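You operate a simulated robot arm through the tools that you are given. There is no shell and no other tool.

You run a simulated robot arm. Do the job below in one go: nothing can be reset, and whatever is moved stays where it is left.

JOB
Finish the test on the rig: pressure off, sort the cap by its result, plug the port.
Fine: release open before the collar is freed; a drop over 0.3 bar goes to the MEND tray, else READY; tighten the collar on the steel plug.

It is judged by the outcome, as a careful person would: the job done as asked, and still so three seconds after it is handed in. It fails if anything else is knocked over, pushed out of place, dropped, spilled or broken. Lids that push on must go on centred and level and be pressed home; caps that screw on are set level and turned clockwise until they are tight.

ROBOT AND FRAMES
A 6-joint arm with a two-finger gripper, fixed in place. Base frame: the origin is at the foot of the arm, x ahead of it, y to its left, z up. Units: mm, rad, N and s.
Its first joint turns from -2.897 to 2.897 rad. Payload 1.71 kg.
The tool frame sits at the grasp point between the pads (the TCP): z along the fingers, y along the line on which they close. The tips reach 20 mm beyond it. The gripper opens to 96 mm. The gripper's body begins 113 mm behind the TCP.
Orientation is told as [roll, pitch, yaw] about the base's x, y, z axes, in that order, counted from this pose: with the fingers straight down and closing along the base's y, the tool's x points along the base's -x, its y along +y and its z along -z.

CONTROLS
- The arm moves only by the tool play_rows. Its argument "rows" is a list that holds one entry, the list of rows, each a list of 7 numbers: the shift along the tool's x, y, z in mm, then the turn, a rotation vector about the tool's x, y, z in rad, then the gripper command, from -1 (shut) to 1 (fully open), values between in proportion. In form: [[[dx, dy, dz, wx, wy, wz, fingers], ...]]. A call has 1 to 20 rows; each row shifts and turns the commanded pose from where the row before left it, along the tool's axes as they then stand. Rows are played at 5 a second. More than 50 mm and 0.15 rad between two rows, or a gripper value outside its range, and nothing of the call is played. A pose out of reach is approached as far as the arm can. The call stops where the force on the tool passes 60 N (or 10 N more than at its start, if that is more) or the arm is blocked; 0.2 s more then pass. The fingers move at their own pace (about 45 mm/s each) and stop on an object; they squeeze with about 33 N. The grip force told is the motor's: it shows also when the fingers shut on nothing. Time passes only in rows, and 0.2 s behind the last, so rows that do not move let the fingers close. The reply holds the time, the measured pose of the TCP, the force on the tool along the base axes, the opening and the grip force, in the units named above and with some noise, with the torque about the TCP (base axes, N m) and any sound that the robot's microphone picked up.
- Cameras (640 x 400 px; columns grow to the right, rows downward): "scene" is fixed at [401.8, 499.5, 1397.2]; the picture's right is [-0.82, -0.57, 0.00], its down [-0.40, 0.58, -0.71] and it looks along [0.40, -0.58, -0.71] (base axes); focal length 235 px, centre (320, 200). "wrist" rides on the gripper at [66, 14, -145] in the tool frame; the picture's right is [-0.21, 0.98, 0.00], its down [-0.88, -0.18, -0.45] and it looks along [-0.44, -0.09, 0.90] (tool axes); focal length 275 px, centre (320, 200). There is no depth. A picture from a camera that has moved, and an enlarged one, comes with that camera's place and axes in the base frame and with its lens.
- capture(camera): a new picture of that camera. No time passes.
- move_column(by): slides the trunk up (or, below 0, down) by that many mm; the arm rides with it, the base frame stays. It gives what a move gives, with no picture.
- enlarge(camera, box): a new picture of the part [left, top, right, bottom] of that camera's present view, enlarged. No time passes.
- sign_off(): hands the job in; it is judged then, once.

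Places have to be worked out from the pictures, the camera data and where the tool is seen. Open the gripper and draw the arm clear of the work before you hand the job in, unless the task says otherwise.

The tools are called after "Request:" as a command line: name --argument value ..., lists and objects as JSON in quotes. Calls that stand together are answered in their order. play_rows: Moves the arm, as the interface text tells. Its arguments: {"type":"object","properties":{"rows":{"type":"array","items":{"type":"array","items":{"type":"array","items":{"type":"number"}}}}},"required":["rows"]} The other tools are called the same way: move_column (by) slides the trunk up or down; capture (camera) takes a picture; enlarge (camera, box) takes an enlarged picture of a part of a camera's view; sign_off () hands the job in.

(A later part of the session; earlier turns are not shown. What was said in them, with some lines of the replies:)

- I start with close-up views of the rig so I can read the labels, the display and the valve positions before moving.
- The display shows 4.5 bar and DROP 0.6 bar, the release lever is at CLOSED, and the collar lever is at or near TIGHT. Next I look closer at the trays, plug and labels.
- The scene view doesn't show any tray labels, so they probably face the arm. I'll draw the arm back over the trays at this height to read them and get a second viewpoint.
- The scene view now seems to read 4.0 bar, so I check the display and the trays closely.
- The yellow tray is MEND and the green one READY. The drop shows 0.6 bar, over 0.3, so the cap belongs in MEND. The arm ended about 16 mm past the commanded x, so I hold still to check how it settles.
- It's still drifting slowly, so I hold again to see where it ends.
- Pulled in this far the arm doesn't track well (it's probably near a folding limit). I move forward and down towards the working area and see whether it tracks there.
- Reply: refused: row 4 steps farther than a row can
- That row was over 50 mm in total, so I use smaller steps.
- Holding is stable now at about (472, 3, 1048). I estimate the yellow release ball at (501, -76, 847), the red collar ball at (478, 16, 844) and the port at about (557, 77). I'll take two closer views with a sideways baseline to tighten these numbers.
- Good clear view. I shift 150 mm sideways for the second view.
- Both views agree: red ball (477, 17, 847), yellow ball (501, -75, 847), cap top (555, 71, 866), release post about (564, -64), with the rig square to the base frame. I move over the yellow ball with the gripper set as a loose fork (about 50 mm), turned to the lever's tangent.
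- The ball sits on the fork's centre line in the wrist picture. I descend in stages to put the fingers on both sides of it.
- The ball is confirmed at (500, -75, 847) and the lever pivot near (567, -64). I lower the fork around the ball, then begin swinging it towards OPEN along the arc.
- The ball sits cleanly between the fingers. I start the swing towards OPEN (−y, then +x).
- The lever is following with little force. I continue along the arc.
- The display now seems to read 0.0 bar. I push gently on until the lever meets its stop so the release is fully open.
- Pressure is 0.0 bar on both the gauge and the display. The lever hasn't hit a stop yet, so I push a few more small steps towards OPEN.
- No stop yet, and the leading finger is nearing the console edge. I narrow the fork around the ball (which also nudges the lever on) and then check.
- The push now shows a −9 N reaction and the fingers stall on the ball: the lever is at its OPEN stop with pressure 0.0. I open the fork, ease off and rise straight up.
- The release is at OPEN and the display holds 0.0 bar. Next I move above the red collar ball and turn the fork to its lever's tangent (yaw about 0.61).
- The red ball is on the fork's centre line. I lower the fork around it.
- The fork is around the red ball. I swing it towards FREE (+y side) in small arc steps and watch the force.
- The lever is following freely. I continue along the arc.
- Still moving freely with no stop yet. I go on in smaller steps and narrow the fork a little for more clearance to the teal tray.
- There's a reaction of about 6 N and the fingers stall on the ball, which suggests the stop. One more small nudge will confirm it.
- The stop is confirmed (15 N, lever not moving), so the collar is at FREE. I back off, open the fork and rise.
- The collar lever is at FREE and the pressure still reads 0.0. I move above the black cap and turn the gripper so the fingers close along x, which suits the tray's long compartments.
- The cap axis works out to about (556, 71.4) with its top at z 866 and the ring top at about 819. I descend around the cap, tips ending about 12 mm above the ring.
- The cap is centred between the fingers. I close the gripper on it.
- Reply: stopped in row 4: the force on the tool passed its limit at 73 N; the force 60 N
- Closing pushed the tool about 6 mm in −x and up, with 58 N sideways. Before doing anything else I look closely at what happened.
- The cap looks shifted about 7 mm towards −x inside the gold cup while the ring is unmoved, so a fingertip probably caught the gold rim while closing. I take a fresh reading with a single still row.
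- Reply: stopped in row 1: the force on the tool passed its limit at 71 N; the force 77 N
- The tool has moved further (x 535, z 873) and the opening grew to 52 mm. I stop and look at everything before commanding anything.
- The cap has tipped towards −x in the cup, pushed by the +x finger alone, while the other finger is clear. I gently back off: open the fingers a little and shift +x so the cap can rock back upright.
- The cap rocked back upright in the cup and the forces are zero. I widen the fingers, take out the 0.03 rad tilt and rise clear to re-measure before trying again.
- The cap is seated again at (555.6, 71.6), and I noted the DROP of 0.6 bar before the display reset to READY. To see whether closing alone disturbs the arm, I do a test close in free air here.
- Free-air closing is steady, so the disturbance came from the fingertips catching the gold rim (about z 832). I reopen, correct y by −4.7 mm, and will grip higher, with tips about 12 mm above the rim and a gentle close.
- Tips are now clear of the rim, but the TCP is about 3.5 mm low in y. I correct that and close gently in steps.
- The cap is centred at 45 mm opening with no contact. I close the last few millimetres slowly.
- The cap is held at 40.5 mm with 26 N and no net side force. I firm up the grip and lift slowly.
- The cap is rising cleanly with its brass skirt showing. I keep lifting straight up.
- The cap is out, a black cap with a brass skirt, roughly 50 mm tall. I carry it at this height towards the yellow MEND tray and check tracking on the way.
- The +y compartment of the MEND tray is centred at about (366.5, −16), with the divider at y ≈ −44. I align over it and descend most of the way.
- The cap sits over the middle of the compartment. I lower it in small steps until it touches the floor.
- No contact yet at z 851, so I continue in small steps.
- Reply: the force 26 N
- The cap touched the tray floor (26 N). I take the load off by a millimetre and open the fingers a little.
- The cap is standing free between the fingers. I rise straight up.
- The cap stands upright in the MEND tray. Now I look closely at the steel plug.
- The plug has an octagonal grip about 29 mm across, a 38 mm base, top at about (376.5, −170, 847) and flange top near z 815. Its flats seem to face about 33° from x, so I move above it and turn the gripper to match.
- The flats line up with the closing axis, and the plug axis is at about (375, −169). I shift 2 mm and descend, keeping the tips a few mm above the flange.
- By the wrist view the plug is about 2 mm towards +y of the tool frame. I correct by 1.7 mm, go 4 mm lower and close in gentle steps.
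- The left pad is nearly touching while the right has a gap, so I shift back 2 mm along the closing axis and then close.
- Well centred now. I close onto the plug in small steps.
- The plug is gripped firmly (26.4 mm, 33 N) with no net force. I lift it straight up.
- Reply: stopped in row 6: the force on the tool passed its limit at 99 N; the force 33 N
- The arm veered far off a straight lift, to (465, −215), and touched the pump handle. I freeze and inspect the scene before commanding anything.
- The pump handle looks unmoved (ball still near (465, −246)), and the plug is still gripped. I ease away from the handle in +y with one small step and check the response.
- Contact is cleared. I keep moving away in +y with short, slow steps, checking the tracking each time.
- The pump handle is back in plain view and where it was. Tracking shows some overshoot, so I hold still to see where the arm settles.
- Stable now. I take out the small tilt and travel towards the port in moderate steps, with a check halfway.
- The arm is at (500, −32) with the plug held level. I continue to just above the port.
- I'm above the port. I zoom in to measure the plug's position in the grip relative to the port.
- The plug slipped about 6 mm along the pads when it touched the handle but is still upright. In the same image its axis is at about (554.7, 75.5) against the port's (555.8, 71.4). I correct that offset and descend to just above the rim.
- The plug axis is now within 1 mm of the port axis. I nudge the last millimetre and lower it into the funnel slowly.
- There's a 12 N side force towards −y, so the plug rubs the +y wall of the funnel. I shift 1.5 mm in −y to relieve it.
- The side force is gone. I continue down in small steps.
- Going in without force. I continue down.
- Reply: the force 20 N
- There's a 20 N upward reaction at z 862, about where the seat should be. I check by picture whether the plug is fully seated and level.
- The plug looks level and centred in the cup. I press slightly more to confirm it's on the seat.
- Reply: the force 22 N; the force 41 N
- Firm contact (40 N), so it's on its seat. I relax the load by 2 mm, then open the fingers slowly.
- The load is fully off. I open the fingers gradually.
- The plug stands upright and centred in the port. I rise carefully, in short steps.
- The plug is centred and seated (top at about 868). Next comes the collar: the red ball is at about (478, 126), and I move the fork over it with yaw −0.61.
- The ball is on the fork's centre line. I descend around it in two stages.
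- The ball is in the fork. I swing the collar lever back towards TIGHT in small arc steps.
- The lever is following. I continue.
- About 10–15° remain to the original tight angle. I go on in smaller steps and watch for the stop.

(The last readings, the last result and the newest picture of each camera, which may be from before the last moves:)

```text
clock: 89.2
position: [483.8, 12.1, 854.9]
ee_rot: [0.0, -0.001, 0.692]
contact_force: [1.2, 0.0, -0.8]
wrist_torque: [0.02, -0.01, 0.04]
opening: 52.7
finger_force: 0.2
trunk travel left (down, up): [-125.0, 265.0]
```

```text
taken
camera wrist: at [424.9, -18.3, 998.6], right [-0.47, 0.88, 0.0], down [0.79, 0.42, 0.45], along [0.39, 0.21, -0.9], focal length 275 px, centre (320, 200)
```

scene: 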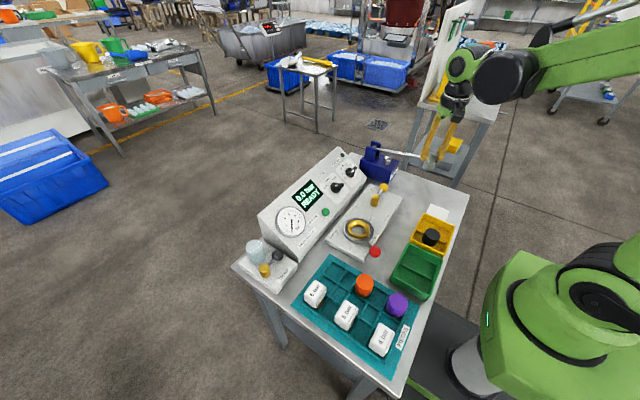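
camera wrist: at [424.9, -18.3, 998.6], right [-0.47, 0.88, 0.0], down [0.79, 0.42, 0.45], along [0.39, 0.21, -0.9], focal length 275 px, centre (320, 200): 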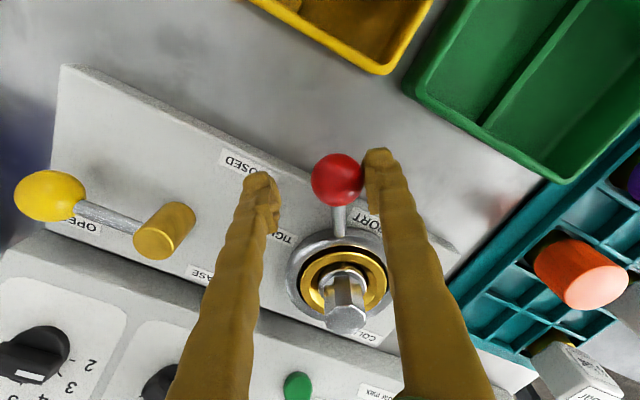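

Request:
play_rows --rows '[[[-0.1, -3.8, 0, 0, 0, -0.04, 0.1], [-0.1, -3.8, 0, 0, 0, -0.04, 0.1], [0, 0, 0, 0, 0, 0, 0.1]]]'

Request:
capture --camera "wrist"

```text
clock: 90.0
position: [489.0, 6.8, 854.4]
ee_rot: [-0.001, 0.0, 0.773]
contact_force: [-4.1, 9.3, -2.2]
wrist_torque: [0.09, -0.04, -0.12]
opening: 58.9
finger_force: 4.9
trunk travel left (down, up): [-125.0, 265.0]
```

```text
taken
camera wrist: at [433.2, -27.8, 998.9], right [-0.54, 0.84, 0.0], down [0.76, 0.48, 0.45], along [0.38, 0.24, -0.9], focal length 275 px, centre (320, 200)
```

wrist: 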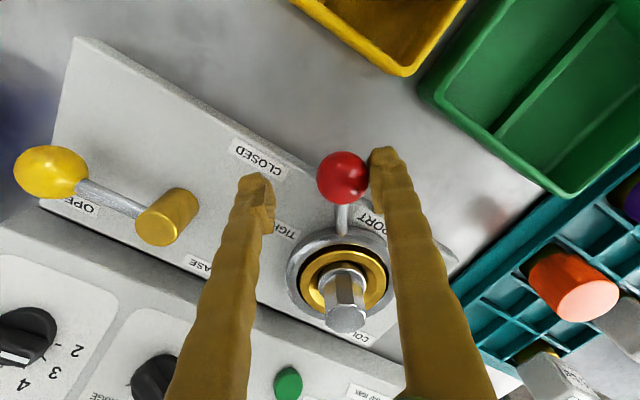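

Resistance of 10 N and the lever no longer moves: that's the TIGHT stop. I add a little more push to be sure it's firmly home.

Request:
play_rows --rows '[[[0, -4, 0, 0, 0, -0.02, 0.1], [0, -2, 0, 0, 0, 0, 0.1], [0, 0, 0, 0, 0, 0, 0.1]]]'

Request:
capture --camera "wrist"

Request:
enlarge --camera "scene" --box '[280, 170, 440, 270]'

```text
clock: 90.8
position: [493.7, 1.9, 853.8]
ee_rot: [0.0, 0.0, 0.792]
contact_force: [-13.5, 25.1, -7.4]
wrist_torque: [0.11, -0.14, -0.37]
opening: 70.1
finger_force: 12.3
trunk travel left (down, up): [-125.0, 265.0]
```

```text
taken
camera wrist: at [438.1, -32.9, 998.5], right [-0.55, 0.83, 0.0], down [0.75, 0.49, 0.45], along [0.37, 0.25, -0.9], focal length 275 px, centre (320, 200)
```

wrist: 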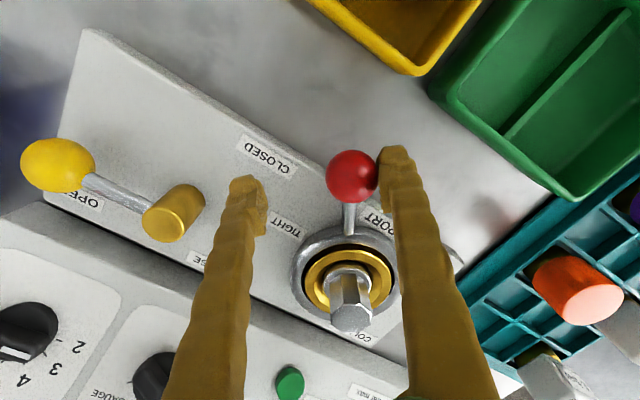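

```text
4.00 times, centred on (360, 220) of scene
camera zoom: at [401.8, 499.5, 1397.2], right [-0.82, -0.57, 0.0], down [-0.4, 0.58, -0.71], along [0.4, -0.58, -0.71], focal length 941 px, centre (160, 120)
```

zoom: 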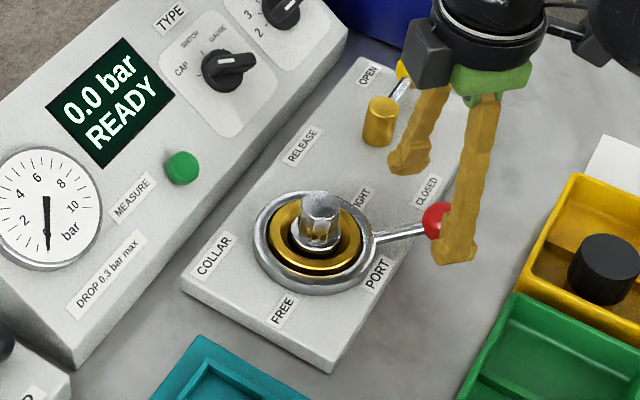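

The lever is hard against its TIGHT stop (28 N), with the ball back at (477, 16) as at the start. I back off, re-centre the fork on the ball and rise clear.

Request:
play_rows --rows '[[[0, 6, 0, 0, 0, 0, 0.15], [0, 6, 0, 0, 0, 0, 0.15], [0, 6, 0, 0, 0, 0, 0.15], [0, 0, 0, 0, 0, 0, 0.15]]]'

Request:
capture --camera "wrist"

```text
clock: 91.8
position: [479.7, 13.7, 855.0]
ee_rot: [0.0, -0.001, 0.792]
contact_force: [0.4, 0.3, 0.0]
wrist_torque: [-0.02, 0.03, 0.01]
opening: 55.1
finger_force: 0.2
trunk travel left (down, up): [-125.0, 265.0]
```

```text
taken
camera wrist: at [425.0, -22.0, 999.0], right [-0.55, 0.83, 0.0], down [0.75, 0.49, 0.45], along [0.37, 0.25, -0.9], focal length 275 px, centre (320, 200)
```

wrist: 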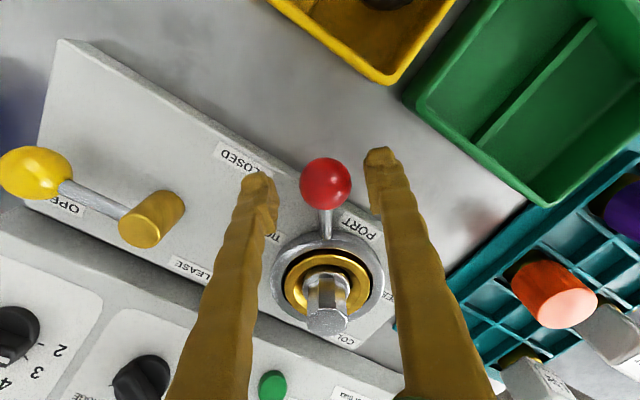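

The fork is clear on both sides of the ball and the lever stayed at TIGHT. I rise in moderate steps.

Request:
play_rows --rows '[[[0, 0, -10, 0, 0, 0, 0.15], [0, 0, -20, 0, 0, 0, 0.15], [0, 0, -25, 0, 0, 0, 0.15], [0, 0, 0, 0, 0, 0, 0.15]]]'

```text
clock: 92.8
position: [479.9, 13.2, 910.4]
ee_rot: [-0.001, -0.002, 0.792]
contact_force: [-0.3, -0.8, 0.3]
wrist_torque: [-0.02, 0.01, -0.03]
opening: 55.3
finger_force: 0.1
trunk travel left (down, up): [-125.0, 265.0]
```

Request:
play_rows --rows '[[[0, 0, -20, 0, 0, 0, 0.15], [0, 0, -30, 0, 0, 0, 0.15], [0, 0, -30, 0, 0, 0, 0.15], [0, 0, -20, 0, 0, 0, 0.3], [0, 0, 0, 0, 0, 0, 0.3]]]'

Request:
capture --camera "wrist"

Request:
capture --camera "scene"

Request:
enlarge --camera "scene" --box '[280, 170, 440, 270]'

```text
clock: 94.0
position: [480.7, 13.1, 1011.5]
ee_rot: [-0.001, -0.001, 0.793]
contact_force: [0.4, 1.0, 0.1]
wrist_torque: [-0.01, -0.02, 0.0]
opening: 62.5
finger_force: 0.1
trunk travel left (down, up): [-125.0, 265.0]
```

```text
taken
camera wrist: at [425.3, -22.6, 1154.4], right [-0.55, 0.83, 0.0], down [0.75, 0.49, 0.45], along [0.37, 0.25, -0.9], focal length 275 px, centre (320, 200)
```

wrist: 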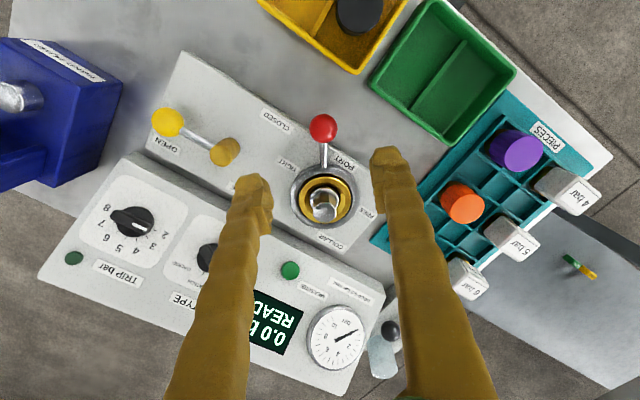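

```text
taken
```

scene: 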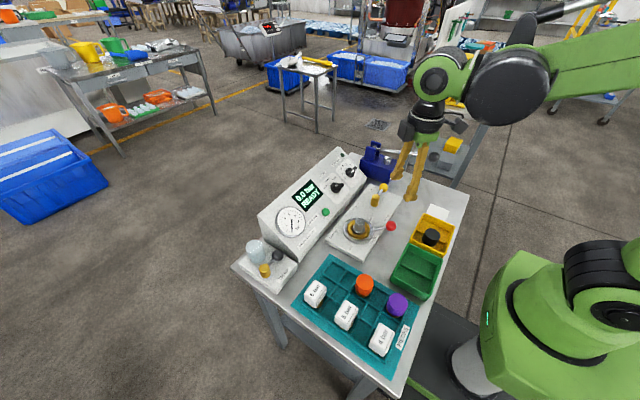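

```text
4.00 times, centred on (360, 220) of scene
camera zoom: at [401.8, 499.5, 1397.2], right [-0.82, -0.57, 0.0], down [-0.4, 0.58, -0.71], along [0.4, -0.58, -0.71], focal length 941 px, centre (160, 120)
```

zoom: 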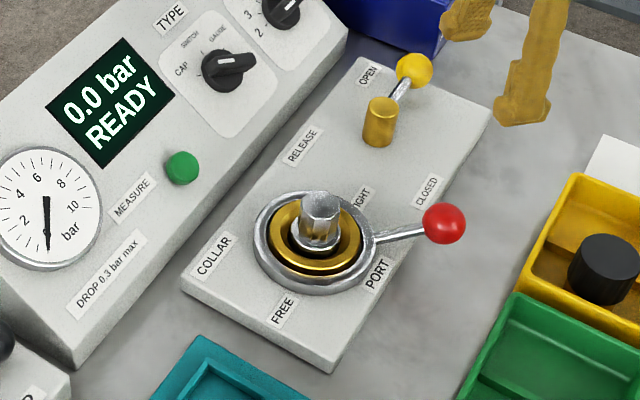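

Release at OPEN, collar at TIGHT, plug in the port, cap in MEND. I check the plug, the pump handle and the tray up close.

Request:
enlarge --camera "wrist" --box '[260, 100, 390, 250]'

Request:
enlarge --camera "scene" --box '[335, 205, 385, 245]'

Request:
enlarge --camera "scene" --box '[350, 130, 470, 290]'

```text
2.67 times, centred on (325, 175) of wrist
camera zoom: at [425.3, -22.6, 1154.4], right [-0.55, 0.83, 0.0], down [0.75, 0.49, 0.45], along [0.37, 0.25, -0.9], focal length 734 px, centre (307, 267)
```

zoom: 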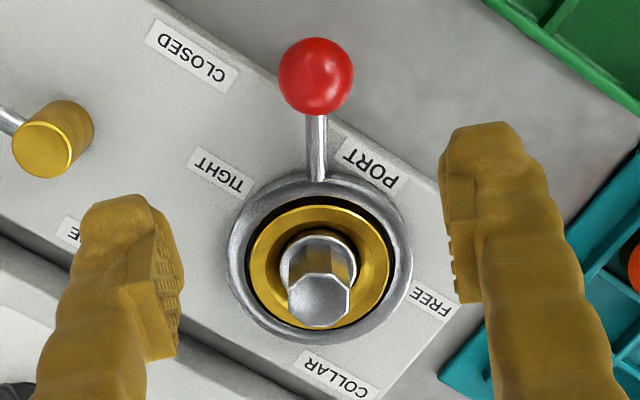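

```text
10.00 times, centred on (360, 225) of scene
camera zoom: at [401.8, 499.5, 1397.2], right [-0.82, -0.57, 0.0], down [-0.4, 0.58, -0.71], along [0.4, -0.58, -0.71], focal length 2353 px, centre (-80, -50)
```

zoom: 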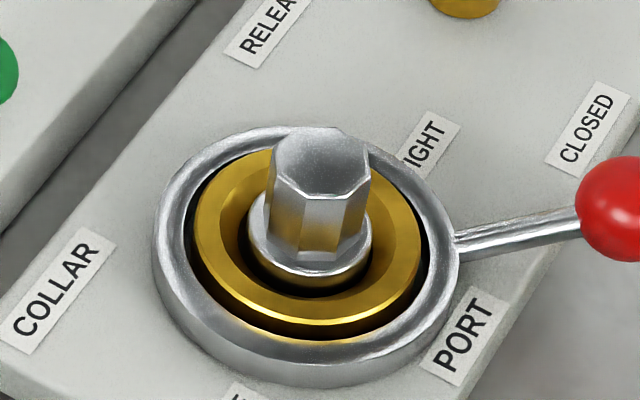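

```text
2.50 times, centred on (410, 210) of scene
camera zoom: at [401.8, 499.5, 1397.2], right [-0.82, -0.57, 0.0], down [-0.4, 0.58, -0.71], along [0.4, -0.58, -0.71], focal length 588 px, centre (95, 175)
```

zoom: 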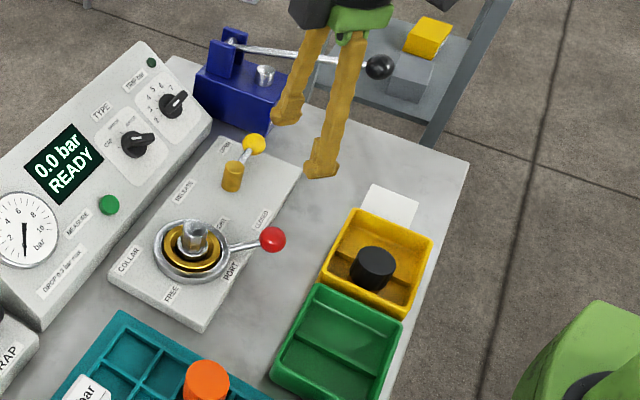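

Everything is in place. I draw the arm up and clear with the gripper open.

Request:
play_rows --rows '[[[0, 0, -20, 0, 0, 0, 0.6], [0, 0, -25, 0, 0, 0, 1], [0, 0, -25, 0, 0, 0, 1], [0, 0, -20, 0, 0, 0, 1], [0, 0, 0, 0, 0, 0, 1], [0, 0, 0, 0, 0, 0, 1]]]'

Request:
capture --camera "scene"

Request:
enlarge --camera "scene" --box '[280, 130, 480, 290]'

```text
clock: 95.5
position: [481.9, 14.1, 1099.4]
ee_rot: [0.001, -0.001, 0.792]
contact_force: [0.4, 0.8, 0.4]
wrist_torque: [-0.02, -0.03, -0.02]
opening: 96.3
finger_force: 0.1
trunk travel left (down, up): [-125.0, 265.0]
```

```text
taken
```

scene: 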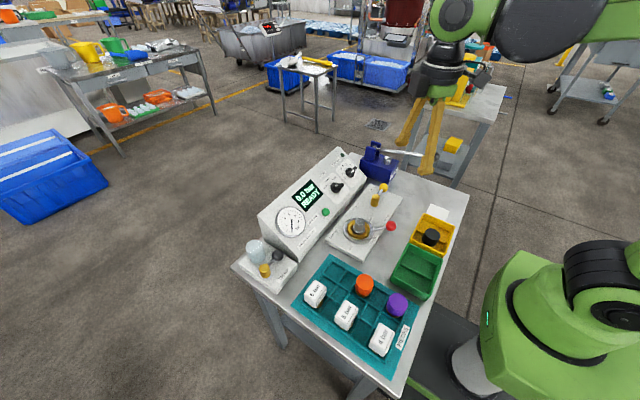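

```text
2.50 times, centred on (380, 210) of scene
camera zoom: at [401.8, 499.5, 1397.2], right [-0.82, -0.57, 0.0], down [-0.4, 0.58, -0.71], along [0.4, -0.58, -0.71], focal length 588 px, centre (170, 175)
```

zoom: 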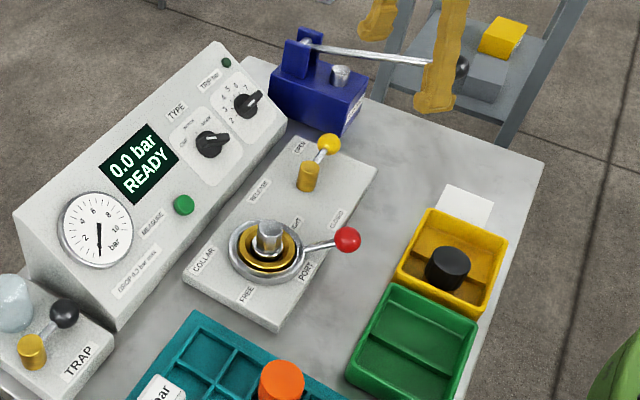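

The arm is clear at z 1099 with the gripper open. The pictures show pressure 0.0 bar, release OPEN, cap in MEND (drop 0.6 > 0.3 bar), steel plug in the port and collar TIGHT, with everything else in place, so I hand the job in.

Request:
sign_off

```text
The job is handed in.
```

The test is finished and handed in. The cap is in the MEND tray, and the port is plugged with the collar tight. There were two mishaps along the way, described below.

- **Pressure off:** I opened the release fully before touching the collar. The gauge and display both read 0.0 bar.
- **Sorting:** The display showed a drop of 0.6 bar, over the 0.3 bar limit. I noted it before the display reset to READY. The cap is standing upright in the yellow MEND tray.
- **Plugging:** The steel plug is seated upright and centred in the port. I pushed the collar lever back to its TIGHT stop with about 28 N, and it's where it was at the start.

- **Cap tipped:** On my first try at gripping the cap, the arm shifted and tipped the cap over in the port. It settled back upright when I let go, and the second try lifted it out cleanly.
- **Pump handle touched:** While lifting the plug, the arm swung about 100 mm off course and hit the hand pump's handle, peaking at 99 N. In the pictures afterwards the handle was where it had been, within a few millimetres. The plug slipped about 6 mm in the grip but didn't fall.

I don't know why the arm swung off course.
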